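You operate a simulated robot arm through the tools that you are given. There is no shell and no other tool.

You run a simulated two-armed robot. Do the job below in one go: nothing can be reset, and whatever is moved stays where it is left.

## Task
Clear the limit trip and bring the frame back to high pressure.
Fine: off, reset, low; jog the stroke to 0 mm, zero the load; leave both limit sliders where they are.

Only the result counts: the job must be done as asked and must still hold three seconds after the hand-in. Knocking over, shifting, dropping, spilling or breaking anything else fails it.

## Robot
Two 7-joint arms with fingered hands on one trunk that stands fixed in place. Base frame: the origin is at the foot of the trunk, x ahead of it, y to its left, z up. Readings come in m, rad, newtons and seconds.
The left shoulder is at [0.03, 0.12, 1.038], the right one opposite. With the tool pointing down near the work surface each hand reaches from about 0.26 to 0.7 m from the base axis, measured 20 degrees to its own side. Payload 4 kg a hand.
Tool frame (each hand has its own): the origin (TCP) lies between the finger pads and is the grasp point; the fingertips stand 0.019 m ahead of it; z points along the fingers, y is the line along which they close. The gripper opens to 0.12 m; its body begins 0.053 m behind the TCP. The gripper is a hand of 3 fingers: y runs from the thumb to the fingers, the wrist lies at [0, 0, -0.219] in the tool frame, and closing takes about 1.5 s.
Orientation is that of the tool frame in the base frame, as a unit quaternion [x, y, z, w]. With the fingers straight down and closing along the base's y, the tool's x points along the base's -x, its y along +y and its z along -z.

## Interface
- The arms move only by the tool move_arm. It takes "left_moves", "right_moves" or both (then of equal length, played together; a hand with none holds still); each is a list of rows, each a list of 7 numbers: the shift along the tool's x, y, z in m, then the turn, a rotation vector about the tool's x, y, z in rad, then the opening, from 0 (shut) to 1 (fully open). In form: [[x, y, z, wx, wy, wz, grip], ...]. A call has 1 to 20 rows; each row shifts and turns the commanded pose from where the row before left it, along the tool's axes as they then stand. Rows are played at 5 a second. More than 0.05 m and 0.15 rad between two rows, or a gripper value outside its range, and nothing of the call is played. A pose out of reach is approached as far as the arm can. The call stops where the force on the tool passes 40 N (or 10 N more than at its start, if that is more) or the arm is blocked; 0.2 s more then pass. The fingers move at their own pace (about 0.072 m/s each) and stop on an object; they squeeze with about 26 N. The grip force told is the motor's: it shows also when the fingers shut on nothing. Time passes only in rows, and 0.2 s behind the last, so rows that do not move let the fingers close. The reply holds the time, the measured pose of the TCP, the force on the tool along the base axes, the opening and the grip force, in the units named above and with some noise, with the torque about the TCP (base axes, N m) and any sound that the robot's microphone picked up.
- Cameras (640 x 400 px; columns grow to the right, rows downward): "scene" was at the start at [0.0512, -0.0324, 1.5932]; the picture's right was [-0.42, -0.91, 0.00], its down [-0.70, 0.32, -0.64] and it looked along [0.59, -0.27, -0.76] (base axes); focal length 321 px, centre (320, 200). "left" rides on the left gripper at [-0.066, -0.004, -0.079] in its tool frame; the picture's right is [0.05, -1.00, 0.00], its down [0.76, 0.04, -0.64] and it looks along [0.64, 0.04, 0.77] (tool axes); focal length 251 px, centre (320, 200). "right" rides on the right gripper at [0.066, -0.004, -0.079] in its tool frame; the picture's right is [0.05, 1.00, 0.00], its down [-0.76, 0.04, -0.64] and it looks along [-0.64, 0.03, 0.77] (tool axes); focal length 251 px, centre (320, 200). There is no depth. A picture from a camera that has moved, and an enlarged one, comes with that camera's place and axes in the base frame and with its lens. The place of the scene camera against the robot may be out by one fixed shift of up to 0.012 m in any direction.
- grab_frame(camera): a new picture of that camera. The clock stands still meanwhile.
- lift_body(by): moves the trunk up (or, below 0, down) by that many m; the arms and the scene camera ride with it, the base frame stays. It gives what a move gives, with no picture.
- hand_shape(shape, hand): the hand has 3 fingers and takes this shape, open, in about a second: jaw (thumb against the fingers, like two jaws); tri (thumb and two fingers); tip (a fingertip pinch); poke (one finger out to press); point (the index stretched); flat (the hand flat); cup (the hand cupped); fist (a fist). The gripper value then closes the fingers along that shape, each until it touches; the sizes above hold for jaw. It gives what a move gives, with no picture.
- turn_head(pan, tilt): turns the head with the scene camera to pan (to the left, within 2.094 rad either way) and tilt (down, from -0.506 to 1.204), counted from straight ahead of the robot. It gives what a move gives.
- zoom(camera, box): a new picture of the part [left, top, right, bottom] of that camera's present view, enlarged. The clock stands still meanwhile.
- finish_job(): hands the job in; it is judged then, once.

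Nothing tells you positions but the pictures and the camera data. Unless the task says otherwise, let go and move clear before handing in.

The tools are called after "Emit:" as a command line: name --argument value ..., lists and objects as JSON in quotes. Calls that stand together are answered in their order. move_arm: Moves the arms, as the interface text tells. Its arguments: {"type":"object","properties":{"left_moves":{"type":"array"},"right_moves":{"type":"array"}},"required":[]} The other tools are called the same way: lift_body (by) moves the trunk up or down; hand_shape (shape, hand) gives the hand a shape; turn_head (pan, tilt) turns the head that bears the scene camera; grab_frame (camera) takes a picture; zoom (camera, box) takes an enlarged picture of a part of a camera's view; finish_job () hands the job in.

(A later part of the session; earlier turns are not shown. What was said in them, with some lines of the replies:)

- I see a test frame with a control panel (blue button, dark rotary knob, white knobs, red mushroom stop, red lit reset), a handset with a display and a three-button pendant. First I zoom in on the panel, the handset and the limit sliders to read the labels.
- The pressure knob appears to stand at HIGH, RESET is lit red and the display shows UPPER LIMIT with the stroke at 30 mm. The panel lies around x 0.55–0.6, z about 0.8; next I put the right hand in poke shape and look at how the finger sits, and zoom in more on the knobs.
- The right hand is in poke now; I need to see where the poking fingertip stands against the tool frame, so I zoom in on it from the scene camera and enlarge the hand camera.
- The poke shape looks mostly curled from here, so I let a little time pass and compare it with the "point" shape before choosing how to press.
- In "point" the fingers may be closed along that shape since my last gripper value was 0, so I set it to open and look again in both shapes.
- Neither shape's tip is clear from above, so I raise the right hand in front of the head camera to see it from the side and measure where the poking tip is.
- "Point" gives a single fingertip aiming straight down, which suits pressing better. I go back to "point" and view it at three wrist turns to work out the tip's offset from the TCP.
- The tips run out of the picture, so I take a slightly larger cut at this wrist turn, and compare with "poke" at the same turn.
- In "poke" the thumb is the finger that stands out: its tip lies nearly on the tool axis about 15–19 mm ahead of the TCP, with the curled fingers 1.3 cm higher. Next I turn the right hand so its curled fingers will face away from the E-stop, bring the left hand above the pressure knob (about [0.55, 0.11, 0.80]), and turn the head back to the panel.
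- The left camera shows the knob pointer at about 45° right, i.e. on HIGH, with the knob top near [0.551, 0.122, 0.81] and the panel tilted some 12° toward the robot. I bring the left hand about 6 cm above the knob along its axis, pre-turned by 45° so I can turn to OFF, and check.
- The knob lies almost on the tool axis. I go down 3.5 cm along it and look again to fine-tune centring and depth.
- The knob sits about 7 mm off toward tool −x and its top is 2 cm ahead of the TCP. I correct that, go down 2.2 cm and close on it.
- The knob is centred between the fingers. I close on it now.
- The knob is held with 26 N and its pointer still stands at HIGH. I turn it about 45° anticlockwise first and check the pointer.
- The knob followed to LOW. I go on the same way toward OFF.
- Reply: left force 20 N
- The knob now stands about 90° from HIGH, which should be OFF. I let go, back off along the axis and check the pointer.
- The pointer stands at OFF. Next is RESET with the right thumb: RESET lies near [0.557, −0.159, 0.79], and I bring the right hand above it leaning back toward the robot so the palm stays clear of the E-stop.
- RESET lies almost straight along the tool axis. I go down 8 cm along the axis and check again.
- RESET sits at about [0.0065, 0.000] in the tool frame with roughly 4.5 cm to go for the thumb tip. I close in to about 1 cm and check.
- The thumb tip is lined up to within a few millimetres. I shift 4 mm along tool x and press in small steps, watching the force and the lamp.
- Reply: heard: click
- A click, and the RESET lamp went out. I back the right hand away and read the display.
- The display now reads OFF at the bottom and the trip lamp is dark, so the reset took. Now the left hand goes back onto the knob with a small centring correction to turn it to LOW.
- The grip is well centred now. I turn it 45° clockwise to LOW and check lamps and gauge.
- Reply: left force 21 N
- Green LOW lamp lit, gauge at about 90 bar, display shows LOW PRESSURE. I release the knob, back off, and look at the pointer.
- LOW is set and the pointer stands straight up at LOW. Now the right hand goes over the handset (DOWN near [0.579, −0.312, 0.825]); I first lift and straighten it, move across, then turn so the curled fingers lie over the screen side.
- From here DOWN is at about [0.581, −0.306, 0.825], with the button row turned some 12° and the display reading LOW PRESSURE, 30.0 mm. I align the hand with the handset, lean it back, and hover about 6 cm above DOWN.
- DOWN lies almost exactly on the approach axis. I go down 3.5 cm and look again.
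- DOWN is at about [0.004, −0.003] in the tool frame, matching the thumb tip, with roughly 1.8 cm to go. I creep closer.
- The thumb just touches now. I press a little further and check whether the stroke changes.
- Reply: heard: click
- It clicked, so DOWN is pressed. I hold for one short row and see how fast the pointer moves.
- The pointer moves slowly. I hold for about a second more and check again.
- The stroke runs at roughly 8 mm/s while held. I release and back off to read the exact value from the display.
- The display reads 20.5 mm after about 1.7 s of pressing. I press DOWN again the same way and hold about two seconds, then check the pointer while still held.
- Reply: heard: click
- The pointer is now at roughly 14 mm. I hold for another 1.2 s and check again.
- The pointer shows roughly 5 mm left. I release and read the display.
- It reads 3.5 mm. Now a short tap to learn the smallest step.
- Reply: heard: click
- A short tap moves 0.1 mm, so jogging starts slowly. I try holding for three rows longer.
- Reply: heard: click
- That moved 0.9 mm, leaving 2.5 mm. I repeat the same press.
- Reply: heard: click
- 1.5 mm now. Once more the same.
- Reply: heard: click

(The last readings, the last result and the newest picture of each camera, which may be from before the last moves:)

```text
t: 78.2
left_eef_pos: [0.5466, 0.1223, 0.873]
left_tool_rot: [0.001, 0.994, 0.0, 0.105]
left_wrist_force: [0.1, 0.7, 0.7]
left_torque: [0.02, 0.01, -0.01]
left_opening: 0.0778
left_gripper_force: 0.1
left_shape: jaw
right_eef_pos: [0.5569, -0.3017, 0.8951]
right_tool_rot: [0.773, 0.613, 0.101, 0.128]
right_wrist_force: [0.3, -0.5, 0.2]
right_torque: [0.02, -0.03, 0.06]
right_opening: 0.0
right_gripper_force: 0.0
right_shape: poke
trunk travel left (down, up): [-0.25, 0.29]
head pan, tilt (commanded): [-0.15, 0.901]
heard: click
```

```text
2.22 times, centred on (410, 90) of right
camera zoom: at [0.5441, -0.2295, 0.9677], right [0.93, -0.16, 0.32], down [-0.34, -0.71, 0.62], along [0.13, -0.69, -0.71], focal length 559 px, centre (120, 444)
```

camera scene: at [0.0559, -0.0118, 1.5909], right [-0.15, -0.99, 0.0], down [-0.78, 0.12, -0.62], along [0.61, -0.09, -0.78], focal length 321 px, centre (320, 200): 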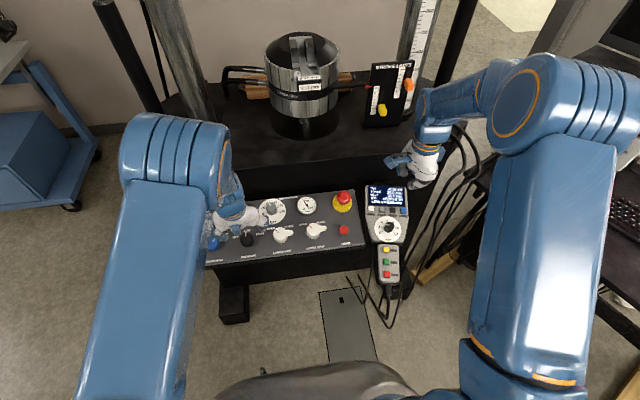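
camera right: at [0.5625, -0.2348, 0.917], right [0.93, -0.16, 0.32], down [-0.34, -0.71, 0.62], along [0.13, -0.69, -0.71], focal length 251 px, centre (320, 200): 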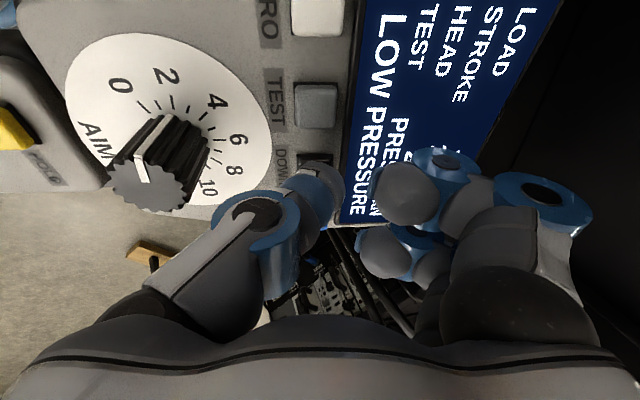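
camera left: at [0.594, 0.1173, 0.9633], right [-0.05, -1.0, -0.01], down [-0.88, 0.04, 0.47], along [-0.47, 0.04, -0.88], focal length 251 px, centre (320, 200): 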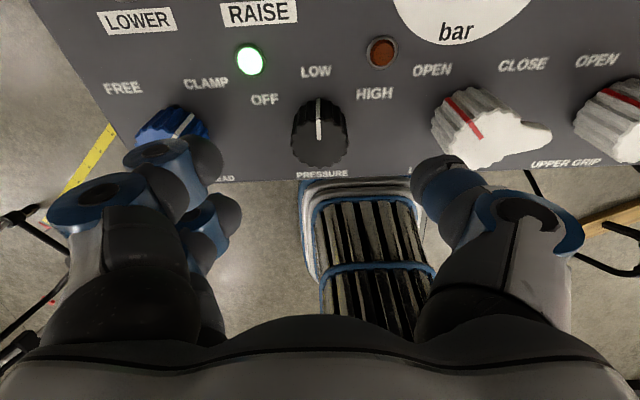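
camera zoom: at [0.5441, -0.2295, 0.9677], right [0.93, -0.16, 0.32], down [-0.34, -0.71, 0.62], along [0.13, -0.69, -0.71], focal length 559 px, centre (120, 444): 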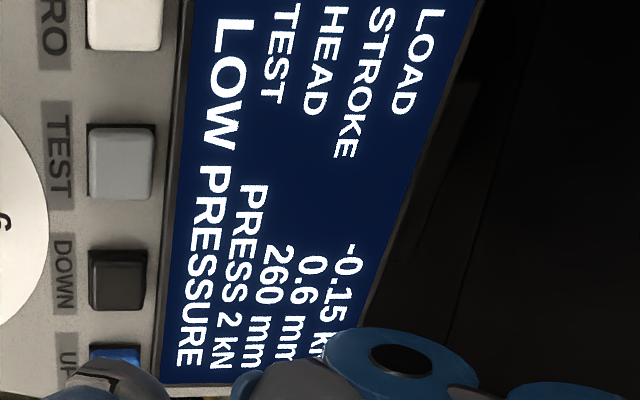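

0.6 mm left; two hold rows should give about 0.6 mm.

Emit:
move_arm --right_moves '[[0, 0, 0.02, 0, 0, 0, 1], [0, 0, 0.02, 0, 0, 0, 1], [0, 0, 0.011, 0, 0, 0, 1], [0, 0, 0.004, 0, 0, 0, 1], [0, 0, 0, 0, 0, 0, 1], [0, 0, 0, 0, 0, 0, 1], [0, 0, -0.015, 0, 0, 0, 1], [0, 0, -0.02, 0, 0, 0, 1], [0, 0, -0.02, 0, 0, 0, 1], [0, 0, 0, 0, 0, 0, 1]]'

Emit:
zoom --camera "right" --box '[330, 0, 490, 180]'

```text
t: 80.3
left_eef_pos: [0.5476, 0.1197, 0.873]
left_tool_rot: [0.0, 0.995, 0.0, 0.104]
left_wrist_force: [1.0, -0.5, 0.3]
left_torque: [-0.04, -0.02, -0.01]
left_opening: 0.0778
left_gripper_force: 0.0
left_shape: jaw
right_eef_pos: [0.5592, -0.3007, 0.8945]
right_tool_rot: [0.773, 0.614, 0.102, 0.128]
right_wrist_force: [-0.4, -0.1, 0.1]
right_torque: [-0.03, 0.0, -0.01]
right_opening: 0.0
right_gripper_force: 0.1
right_shape: poke
trunk travel left (down, up): [-0.25, 0.29]
head pan, tilt (commanded): [-0.15, 0.901]
heard: click
```

```text
2.22 times, centred on (410, 90) of right
camera zoom: at [0.5467, -0.2299, 0.9681], right [0.93, -0.16, 0.32], down [-0.34, -0.71, 0.62], along [0.13, -0.69, -0.71], focal length 559 px, centre (120, 444)
```

zoom: 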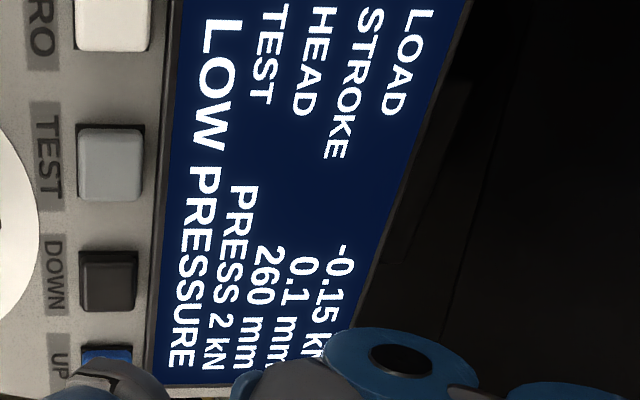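

0.1 mm left; one short tap should finish it.

Emit:
move_arm --right_moves '[[0, 0, 0.02, 0, 0, 0, 1], [0, 0, 0.02, 0, 0, 0, 1], [0, 0, 0.011, 0, 0, 0, 1], [0, 0, 0.004, 0, 0, 0, 1], [0, 0, -0.015, 0, 0, 0, 1], [0, 0, -0.02, 0, 0, 0, 1], [0, 0, -0.02, 0, 0, 0, 1], [0, 0, 0, 0, 0, 0, 1]]'

Emit:
zoom --camera "right" --box '[330, 0, 490, 180]'

Emit:
grab_frame --camera "right"

```text
t: 82.2
left_eef_pos: [0.5467, 0.1206, 0.8735]
left_tool_rot: [0.0, 0.995, 0.0, 0.104]
left_wrist_force: [0.4, 0.4, -0.4]
left_torque: [0.01, 0.01, 0.02]
left_opening: 0.0776
left_gripper_force: 0.1
left_shape: jaw
right_eef_pos: [0.5585, -0.3006, 0.8941]
right_tool_rot: [0.773, 0.614, 0.101, 0.128]
right_wrist_force: [-0.3, 1.0, 0.1]
right_torque: [0.0, -0.05, 0.03]
right_opening: 0.0001
right_gripper_force: 0.0
right_shape: poke
trunk travel left (down, up): [-0.25, 0.29]
head pan, tilt (commanded): [-0.15, 0.901]
heard: click
```

```text
2.22 times, centred on (410, 90) of right
camera zoom: at [0.5447, -0.2304, 0.9668], right [0.93, -0.16, 0.32], down [-0.34, -0.71, 0.62], along [0.13, -0.69, -0.71], focal length 559 px, centre (120, 444)
```

zoom: 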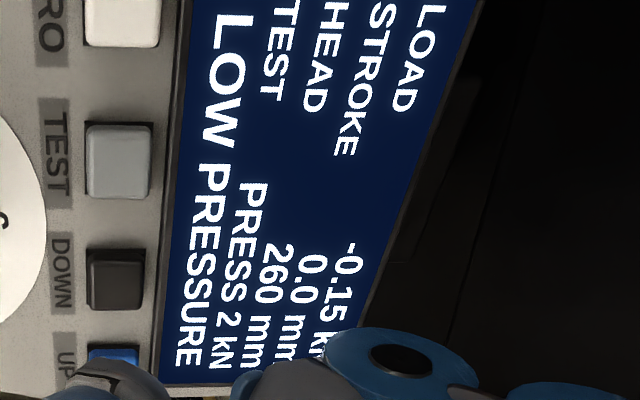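

```text
taken
camera right: at [0.5447, -0.2304, 0.9668], right [0.93, -0.16, 0.32], down [-0.34, -0.71, 0.62], along [0.13, -0.69, -0.71], focal length 251 px, centre (320, 200)
```

right: 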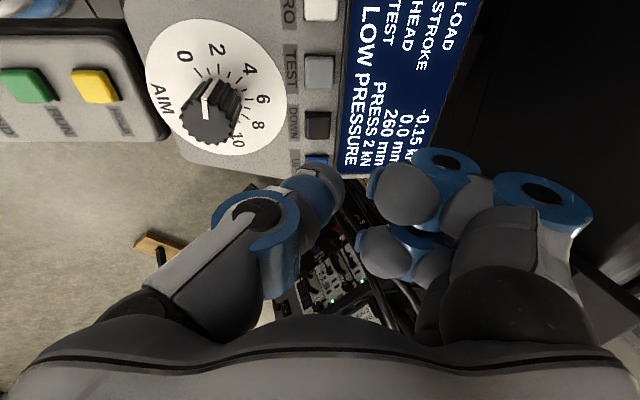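

Stroke reads 0.0 mm. Next ZERO, which lies 5.8 cm along the button row; I move over at this height and check the alignment.

Emit:
move_arm --right_moves '[[0.029, 0, 0, 0, 0, 0, 1], [0.029, 0, 0, 0, 0, 0, 1], [0, 0, 0, 0, 0, 0, 1]]'

Emit:
grab_frame --camera "right"

Emit:
zoom --camera "scene" --box '[330, 170, 430, 270]'

```text
t: 83.0
left_eef_pos: [0.546, 0.1214, 0.8725]
left_tool_rot: [0.001, 0.994, 0.0, 0.105]
left_wrist_force: [0.2, -0.6, 0.3]
left_torque: [0.04, -0.03, 0.0]
left_opening: 0.0777
left_gripper_force: 0.1
left_shape: jaw
right_eef_pos: [0.5732, -0.2444, 0.8938]
right_tool_rot: [0.773, 0.613, 0.101, 0.129]
right_wrist_force: [0.0, -0.5, 0.4]
right_torque: [0.03, -0.01, -0.04]
right_opening: 0.0001
right_gripper_force: 0.0
right_shape: poke
trunk travel left (down, up): [-0.25, 0.29]
head pan, tilt (commanded): [-0.15, 0.901]
```

```text
taken
camera right: at [0.559, -0.1735, 0.9676], right [0.93, -0.16, 0.32], down [-0.34, -0.71, 0.62], along [0.13, -0.69, -0.71], focal length 251 px, centre (320, 200)
```

right: 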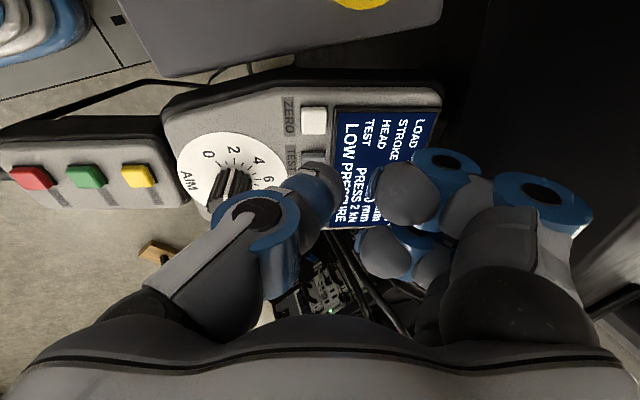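

```text
4.00 times, centred on (380, 220) of scene
camera zoom: at [0.0558, -0.012, 1.5909], right [-0.15, -0.99, 0.0], down [-0.78, 0.12, -0.62], along [0.61, -0.09, -0.78], focal length 1283 px, centre (80, 120)
```

zoom: 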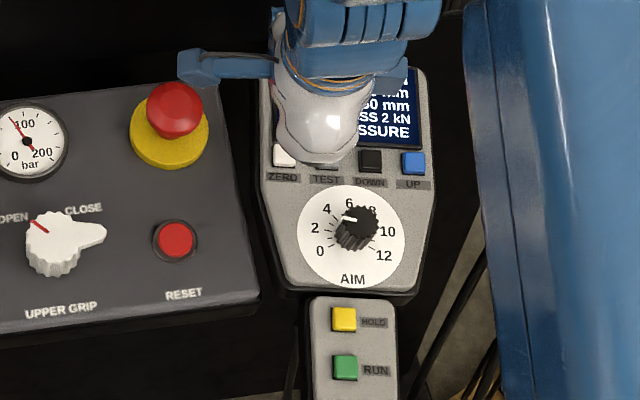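

ZERO is 2 mm off in both directions; I correct that and press it with the same stroke as before, then back off.

Emit:
move_arm --right_moves '[[0.002, -0.002, 0.02, 0, 0, 0, 1], [0, 0, 0.02, 0, 0, 0, 1], [0, 0, 0.009, 0, 0, 0, 1], [0, 0, 0.003, 0, 0, 0, 1], [0, 0, 0.002, 0, 0, 0, 1]]'

Emit:
zoom --camera "right" --box '[220, 60, 540, 260]'

```text
t: 84.2
left_eef_pos: [0.5461, 0.1217, 0.874]
left_tool_rot: [0.0, 0.994, 0.0, 0.105]
left_wrist_force: [0.7, -0.6, 0.1]
left_torque: [0.0, -0.02, -0.01]
left_opening: 0.0777
left_gripper_force: 0.0
left_shape: jaw
right_eef_pos: [0.5884, -0.2451, 0.8444]
right_tool_rot: [0.772, 0.613, 0.104, 0.13]
right_wrist_force: [-4.0, 2.1, 12.5]
right_torque: [0.09, 0.01, 0.01]
right_opening: 0.0
right_gripper_force: 0.0
right_shape: poke
trunk travel left (down, up): [-0.25, 0.29]
head pan, tilt (commanded): [-0.15, 0.901]
heard: click
```

```text
2.00 times, centred on (380, 160) of right
camera zoom: at [0.5745, -0.1742, 0.9177], right [0.93, -0.16, 0.33], down [-0.34, -0.71, 0.62], along [0.13, -0.69, -0.71], focal length 503 px, centre (200, 280)
```

zoom: 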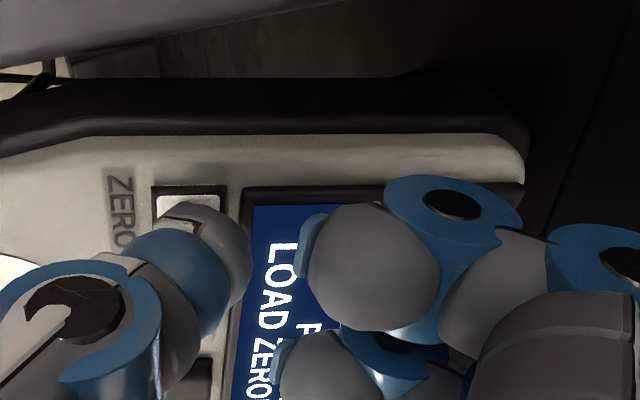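

The display shows "LOAD ZERO…" and the button bottomed out. I back off gently and read the display.

Emit:
move_arm --right_moves '[[0, 0, -0.01, 0, 0, 0, 1], [0, 0, -0.025, 0, 0, 0, 1], [0, 0, -0.03, 0, 0, 0, 1], [0, 0, -0.03, 0, 0, 0, 1], [0, 0, 0, 0, 0, 0, 1]]'

Emit:
zoom --camera "scene" --box '[330, 170, 430, 270]'

Emit:
grab_frame --camera "right"

```text
t: 85.3
left_eef_pos: [0.5474, 0.1196, 0.8733]
left_tool_rot: [0.001, 0.995, -0.001, 0.104]
left_wrist_force: [-0.2, 0.2, -0.8]
left_torque: [0.0, -0.03, 0.04]
left_opening: 0.0775
left_gripper_force: 0.1
left_shape: jaw
right_eef_pos: [0.5583, -0.2388, 0.9314]
right_tool_rot: [0.773, 0.613, 0.101, 0.128]
right_wrist_force: [0.7, 0.9, -0.4]
right_torque: [-0.02, -0.01, -0.03]
right_opening: 0.0
right_gripper_force: 0.1
right_shape: poke
trunk travel left (down, up): [-0.25, 0.29]
head pan, tilt (commanded): [-0.15, 0.901]
```

```text
4.00 times, centred on (380, 220) of scene
camera zoom: at [0.0568, -0.0119, 1.5908], right [-0.15, -0.99, 0.0], down [-0.78, 0.12, -0.62], along [0.61, -0.09, -0.78], focal length 1283 px, centre (80, 120)
```

zoom: 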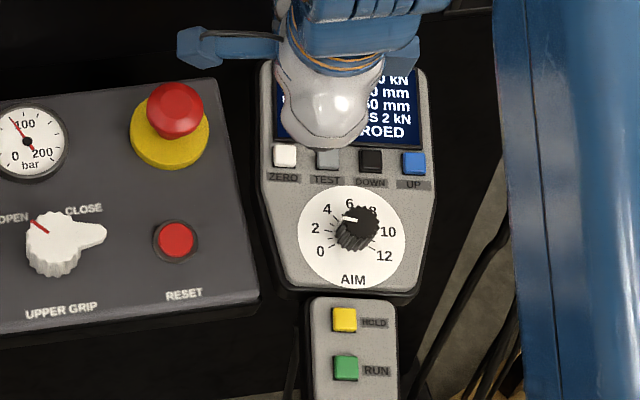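

```text
taken
camera right: at [0.5438, -0.1677, 1.0047], right [0.93, -0.16, 0.32], down [-0.34, -0.71, 0.62], along [0.13, -0.69, -0.71], focal length 251 px, centre (320, 200)
```

right: 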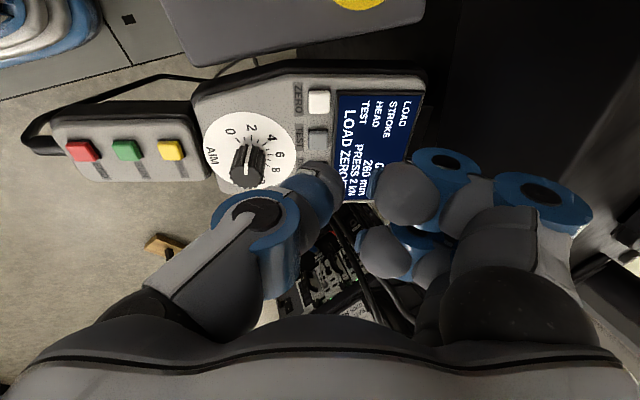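

The display says LOAD ZEROED. I pull the right hand up and off to the right so the display is clear.

Emit:
move_arm --right_moves '[[0, 0, -0.04, 0, 0, 0, 1], [0, 0, -0.04, 0, 0, 0, 1], [0, 0, -0.04, 0, 0, 0, 1], [0, 0, -0.04, 0, 0, 0, 1], [-0.04, 0, 0, 0, 0, 0, 1], [-0.04, 0, 0, 0, 0, 0, 1], [-0.04, 0, 0, 0, 0, 0, 1], [-0.04, 0, 0, 0, 0, 0, 1], [0, 0, 0, 0, 0, 0, 1]]'

Emit:
zoom --camera "scene" --box '[330, 170, 430, 270]'

Emit:
grab_frame --camera "scene"

Emit:
grab_frame --camera "left"

```text
t: 87.3
left_eef_pos: [0.5464, 0.1208, 0.8722]
left_tool_rot: [0.0, 0.994, 0.0, 0.106]
left_wrist_force: [-0.1, 0.7, -0.2]
left_torque: [0.04, 0.0, -0.02]
left_opening: 0.0776
left_gripper_force: 0.0
left_shape: jaw
right_eef_pos: [0.4712, -0.3818, 1.0858]
right_tool_rot: [0.773, 0.613, 0.102, 0.129]
right_wrist_force: [0.7, 0.5, -0.1]
right_torque: [-0.04, 0.02, -0.01]
right_opening: 0.0001
right_gripper_force: 0.0
right_shape: poke
trunk travel left (down, up): [-0.25, 0.29]
head pan, tilt (commanded): [-0.15, 0.901]
```

```text
4.00 times, centred on (380, 220) of scene
camera zoom: at [0.0561, -0.0109, 1.5909], right [-0.15, -0.99, 0.0], down [-0.78, 0.12, -0.62], along [0.61, -0.09, -0.78], focal length 1283 px, centre (80, 120)
```

zoom: 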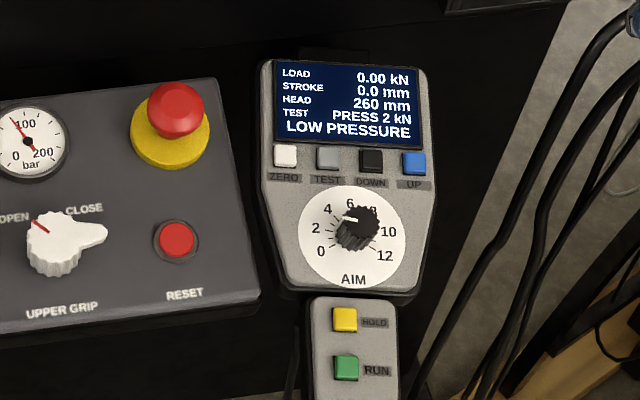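

```text
taken
camera scene: at [0.0561, -0.0109, 1.5909], right [-0.15, -0.99, 0.0], down [-0.78, 0.12, -0.62], along [0.61, -0.09, -0.78], focal length 321 px, centre (320, 200)
```

scene: 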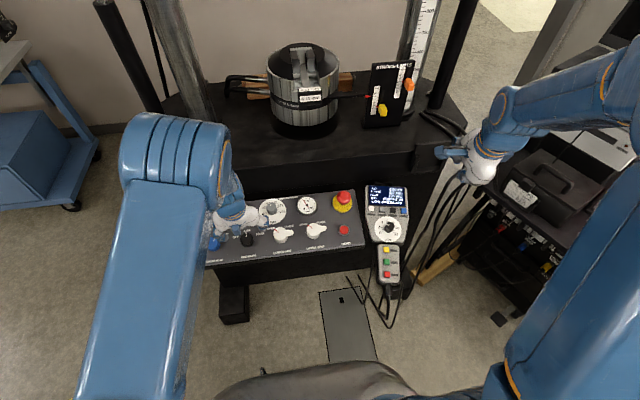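

```text
taken
camera left: at [0.594, 0.1176, 0.9633], right [-0.05, -1.0, -0.01], down [-0.88, 0.04, 0.47], along [-0.47, 0.03, -0.88], focal length 251 px, centre (320, 200)
```

left: 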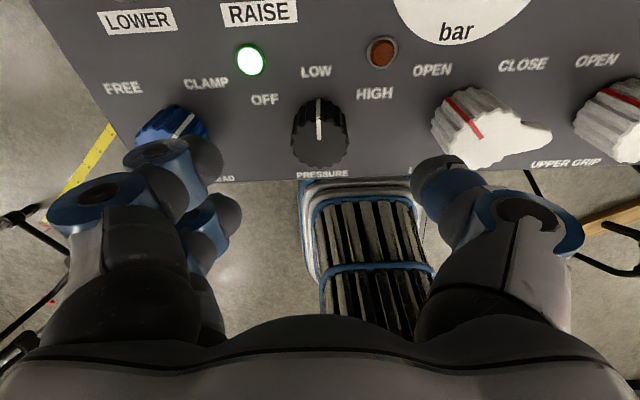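

Load 0.00 kN, stroke 0.0 mm, LOW PRESSURE: all as wanted. Before the last turn I check the left hand's centring over the knob.

Emit:
zoom --camera "left" --box '[260, 80, 380, 180]'

```text
4.00 times, centred on (320, 130) of left
camera zoom: at [0.594, 0.1176, 0.9633], right [-0.05, -1.0, -0.01], down [-0.88, 0.04, 0.47], along [-0.47, 0.03, -0.88], focal length 1006 px, centre (320, 480)
```

zoom: 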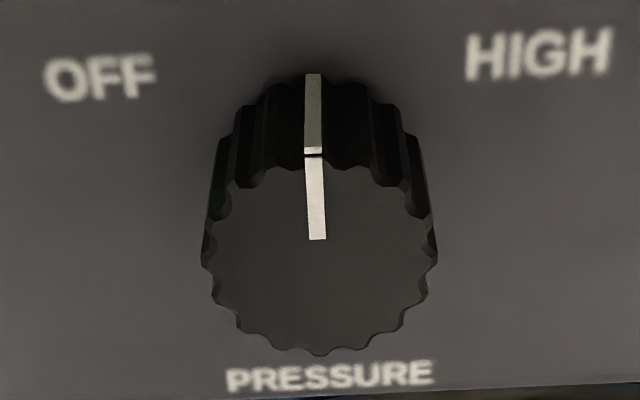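

By the earlier forces and this picture the knob centre is about 4.5 mm toward tool +x. I correct that, descend and close on the knob.

Emit:
move_arm --left_moves '[[0.0045, 0, 0.02, 0, 0, 0, 0.65], [0, 0, 0.02, 0, 0, 0, 0.65], [0, 0, 0.02, 0, 0, 0, 0.65], [0, 0, 0, 0, 0, 0, 0.65], [0, 0, 0, 0, 0, 0, 0.3], [0, 0, 0, 0, 0, 0, 0], [0, 0, 0, 0, 0, 0, 0], [0, 0, 0, 0, 0, 0, 0], [0, 0, 0, 0, 0, 0, 0]]'

Emit:
grab_frame --camera "left"

```text
t: 89.3
left_eef_pos: [0.5548, 0.1218, 0.8127]
left_tool_rot: [0.001, 0.995, 0.0, 0.104]
left_wrist_force: [1.1, -1.0, -4.1]
left_torque: [0.02, -0.04, -0.03]
left_opening: 0.0252
left_gripper_force: 26.4
left_shape: jaw
right_eef_pos: [0.4714, -0.3811, 1.0842]
right_tool_rot: [0.773, 0.613, 0.101, 0.128]
right_wrist_force: [0.1, -0.6, 0.1]
right_torque: [0.01, 0.0, 0.02]
right_opening: 0.0
right_gripper_force: 0.0
right_shape: poke
trunk travel left (down, up): [-0.25, 0.29]
head pan, tilt (commanded): [-0.15, 0.901]
```

```text
taken
camera left: at [0.6022, 0.1176, 0.9027], right [-0.05, -1.0, -0.01], down [-0.88, 0.04, 0.47], along [-0.47, 0.04, -0.88], focal length 251 px, centre (320, 200)
```

left: 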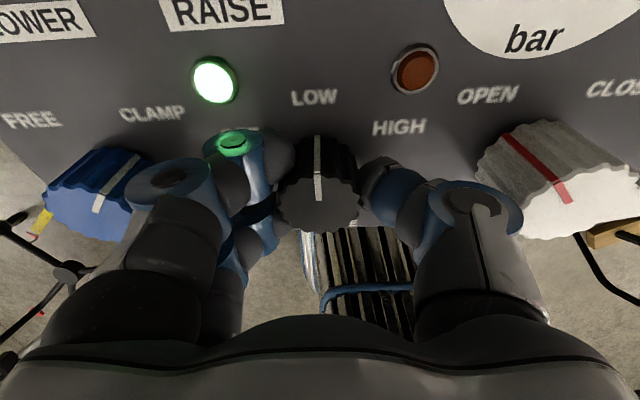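

The knob is gripped with almost no side force. I turn it 45° clockwise to HIGH.

Emit:
move_arm --left_moves '[[0, 0, 0, 0, 0, 0.131, 0], [0, 0, 0, 0, 0, 0.131, 0], [0, 0, 0, 0, 0, 0.131, 0], [0, 0, 0, 0, 0, 0.131, 0], [0, 0, 0, 0, 0, 0.131, 0], [0, 0, 0, 0, 0, 0.131, 0], [0, 0, 0, 0, 0, 0, 0]]'

Emit:
grab_frame --camera "left"

Emit:
zoom --camera "scene" --box '[240, 160, 430, 280]'

```text
t: 91.0
left_eef_pos: [0.5562, 0.1207, 0.8121]
left_tool_rot: [0.382, 0.918, 0.041, 0.096]
left_wrist_force: [1.0, -0.6, -7.8]
left_torque: [0.15, -0.13, 0.02]
left_opening: 0.0248
left_gripper_force: 25.7
left_shape: jaw
right_eef_pos: [0.4719, -0.3833, 1.0846]
right_tool_rot: [0.773, 0.613, 0.101, 0.128]
right_wrist_force: [-0.2, -0.4, 0.0]
right_torque: [-0.01, 0.0, 0.06]
right_opening: 0.0
right_gripper_force: 0.1
right_shape: poke
trunk travel left (down, up): [-0.25, 0.29]
head pan, tilt (commanded): [-0.15, 0.901]
```

```text
taken
camera left: at [0.5805, 0.0711, 0.8982], right [-0.73, -0.67, -0.15], down [-0.63, 0.57, 0.52], along [-0.26, 0.48, -0.84], focal length 251 px, centre (320, 200)
```

left: 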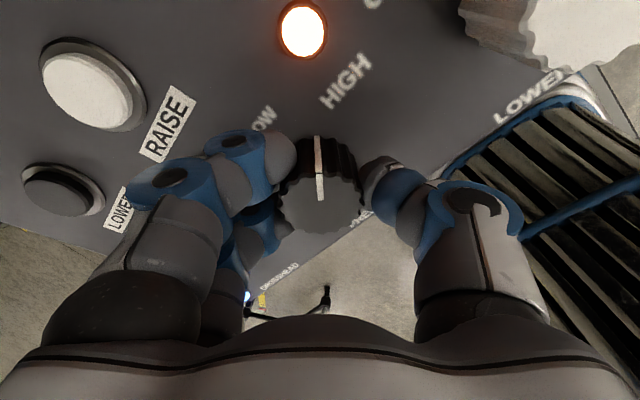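

```text
3.33 times, centred on (335, 220) of scene
camera zoom: at [0.0568, -0.0115, 1.5908], right [-0.15, -0.99, 0.0], down [-0.78, 0.12, -0.62], along [0.61, -0.09, -0.78], focal length 1069 px, centre (270, 133)
```

zoom: 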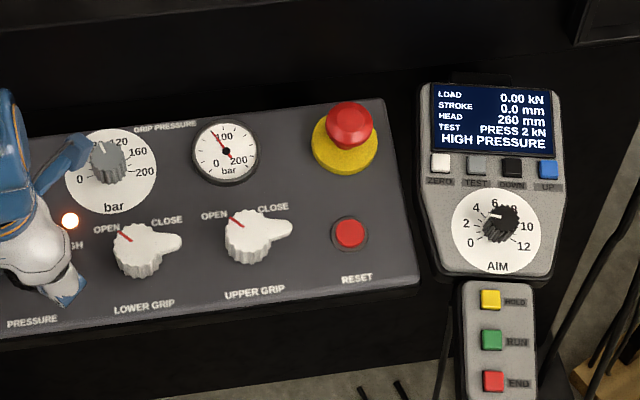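

The amber lamp is lit and the display reads HIGH PRESSURE, 0.00 kN, 0.0 mm. I release the knob, back off and lift the left hand clear.

Emit:
move_arm --left_moves '[[0, 0, 0, 0, 0, 0, 0.65], [0, 0, 0, 0, 0, 0, 0.65], [0, 0, 0, 0, 0, 0, 0.65], [0, 0, -0.02, 0, 0, 0, 0.65], [0, 0, -0.02, 0, 0, 0, 0.65], [0, 0, -0.03, 0, 0, 0, 0.65], [0, 0, -0.04, 0, 0, 0, 0.65], [0, 0, -0.04, 0, 0, 0, 0.65], [0, 0, -0.04, 0, 0, 0, 0.65], [0, 0, -0.04, 0, 0, 0, 0.65], [0, 0, 0, 0, 0, 0, 0.65]]'

Emit:
grab_frame --camera "left"

Emit:
zoom --camera "scene" --box '[190, 160, 430, 290]'

Emit:
zoom --camera "scene" --box '[350, 55, 430, 135]'

Emit:
grab_frame --camera "scene"

```text
t: 93.3
left_eef_pos: [0.5073, 0.1211, 1.0381]
left_tool_rot: [0.381, 0.919, 0.041, 0.097]
left_wrist_force: [-0.9, 0.0, -0.5]
left_torque: [0.0, 0.01, 0.0]
left_opening: 0.0775
left_gripper_force: 0.1
left_shape: jaw
right_eef_pos: [0.4714, -0.3839, 1.0838]
right_tool_rot: [0.773, 0.613, 0.102, 0.128]
right_wrist_force: [0.1, 0.0, 0.4]
right_torque: [-0.02, -0.02, 0.02]
right_opening: 0.0
right_gripper_force: 0.2
right_shape: poke
trunk travel left (down, up): [-0.25, 0.29]
head pan, tilt (commanded): [-0.15, 0.901]
```

```text
taken
camera left: at [0.5328, 0.0712, 1.1236], right [-0.73, -0.67, -0.15], down [-0.63, 0.57, 0.52], along [-0.26, 0.48, -0.84], focal length 251 px, centre (320, 200)
```

left: 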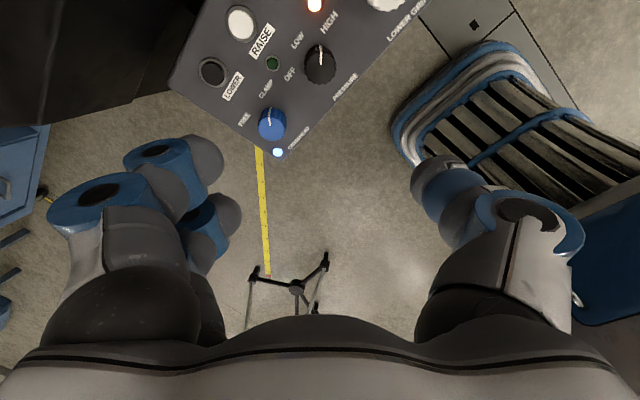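

```text
2.67 times, centred on (310, 225) of scene
camera zoom: at [0.0566, -0.0116, 1.5908], right [-0.15, -0.99, 0.0], down [-0.78, 0.12, -0.62], along [0.61, -0.09, -0.78], focal length 855 px, centre (347, 133)
```

zoom: 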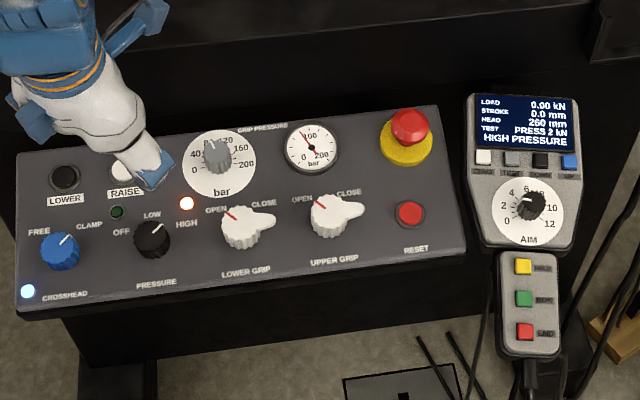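

```text
5.00 times, centred on (390, 95) of scene
camera zoom: at [0.0566, -0.0116, 1.5908], right [-0.15, -0.99, 0.0], down [-0.78, 0.12, -0.62], along [0.61, -0.09, -0.78], focal length 1604 px, centre (-30, 725)
```

zoom: 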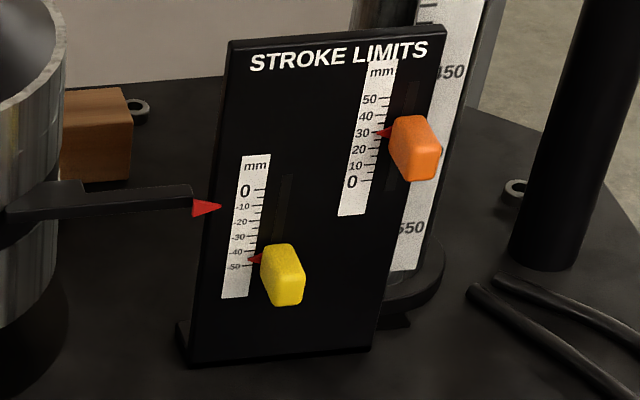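

```text
taken
camera scene: at [0.0566, -0.0116, 1.5908], right [-0.15, -0.99, 0.0], down [-0.78, 0.12, -0.62], along [0.61, -0.09, -0.78], focal length 321 px, centre (320, 200)
```

scene: 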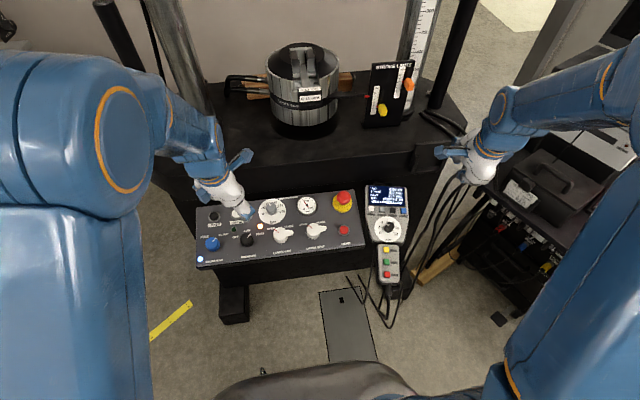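

All reads right: HIGH lamp lit, load 0.00 kN, stroke 0.0 mm, limit sliders untouched and no trip. I wait a few seconds and check once more that it holds.

Emit:
move_arm --left_moves '[[0, 0, 0, 0, 0, 0, 0.65], [0, 0, 0, 0, 0, 0, 0.65], [0, 0, 0, 0, 0, 0, 0.65], [0, 0, 0, 0, 0, 0, 0.65], [0, 0, 0, 0, 0, 0, 0.65], [0, 0, 0, 0, 0, 0, 0.65], [0, 0, 0, 0, 0, 0, 0.65], [0, 0, 0, 0, 0, 0, 0.65], [0, 0, 0, 0, 0, 0, 0.65], [0, 0, 0, 0, 0, 0, 0.65], [0, 0, 0, 0, 0, 0, 0.65], [0, 0, 0, 0, 0, 0, 0.65], [0, 0, 0, 0, 0, 0, 0.65], [0, 0, 0, 0, 0, 0, 0.65], [0, 0, 0, 0, 0, 0, 0.65]]'

Emit:
zoom --camera "scene" --box '[330, 170, 430, 270]'

```text
t: 96.5
left_eef_pos: [0.5071, 0.1213, 1.0379]
left_tool_rot: [0.38, 0.919, 0.04, 0.097]
left_wrist_force: [-0.1, 0.4, -0.4]
left_torque: [0.01, 0.0, 0.0]
left_opening: 0.0772
left_gripper_force: 0.1
left_shape: jaw
right_eef_pos: [0.4716, -0.3821, 1.0854]
right_tool_rot: [0.772, 0.613, 0.103, 0.129]
right_wrist_force: [0.1, -0.3, 0.7]
right_torque: [-0.01, 0.03, 0.0]
right_opening: 0.0001
right_gripper_force: 0.1
right_shape: poke
trunk travel left (down, up): [-0.25, 0.29]
head pan, tilt (commanded): [-0.15, 0.901]
```

```text
4.00 times, centred on (380, 220) of scene
camera zoom: at [0.0557, -0.0117, 1.5909], right [-0.15, -0.99, 0.0], down [-0.78, 0.12, -0.62], along [0.61, -0.09, -0.78], focal length 1283 px, centre (80, 120)
```

zoom: 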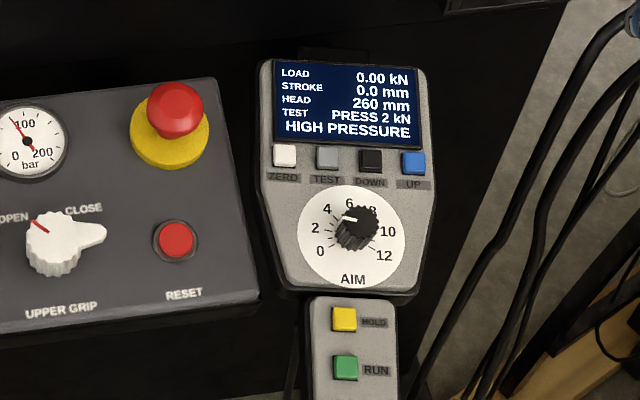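

The state holds: HIGH PRESSURE, load 0.00 kN, stroke 0.0 mm, RESET lamp dark, both hands clear. I hand the job in.

Emit:
finish_job

```text
The job is handed in.
```

The limit trip is cleared and the frame is back at high pressure. The display reads HIGH PRESSURE, load 0.00 kN and stroke 0.0 mm. These readings were unchanged about three seconds after I let go of the pressure knob, just before I handed the job in.

- **Trip:** I turned the pressure knob to OFF and pressed RESET. The red trip lamp went out and stayed out.
- **Stroke:** At LOW I jogged down from 30.0 mm to 0.0 mm, using short taps for the last few millimetres.
- **Load:** I pressed ZERO, and the load went from -0.15 kN to 0.00 kN.
- **Pressure:** I turned the knob from LOW to HIGH. The amber HIGH lamp is lit.

I did not touch the limit sliders; the orange one still stands at about 30 mm and the yellow one at its original mark. Both hands are clear of the panel and handset.
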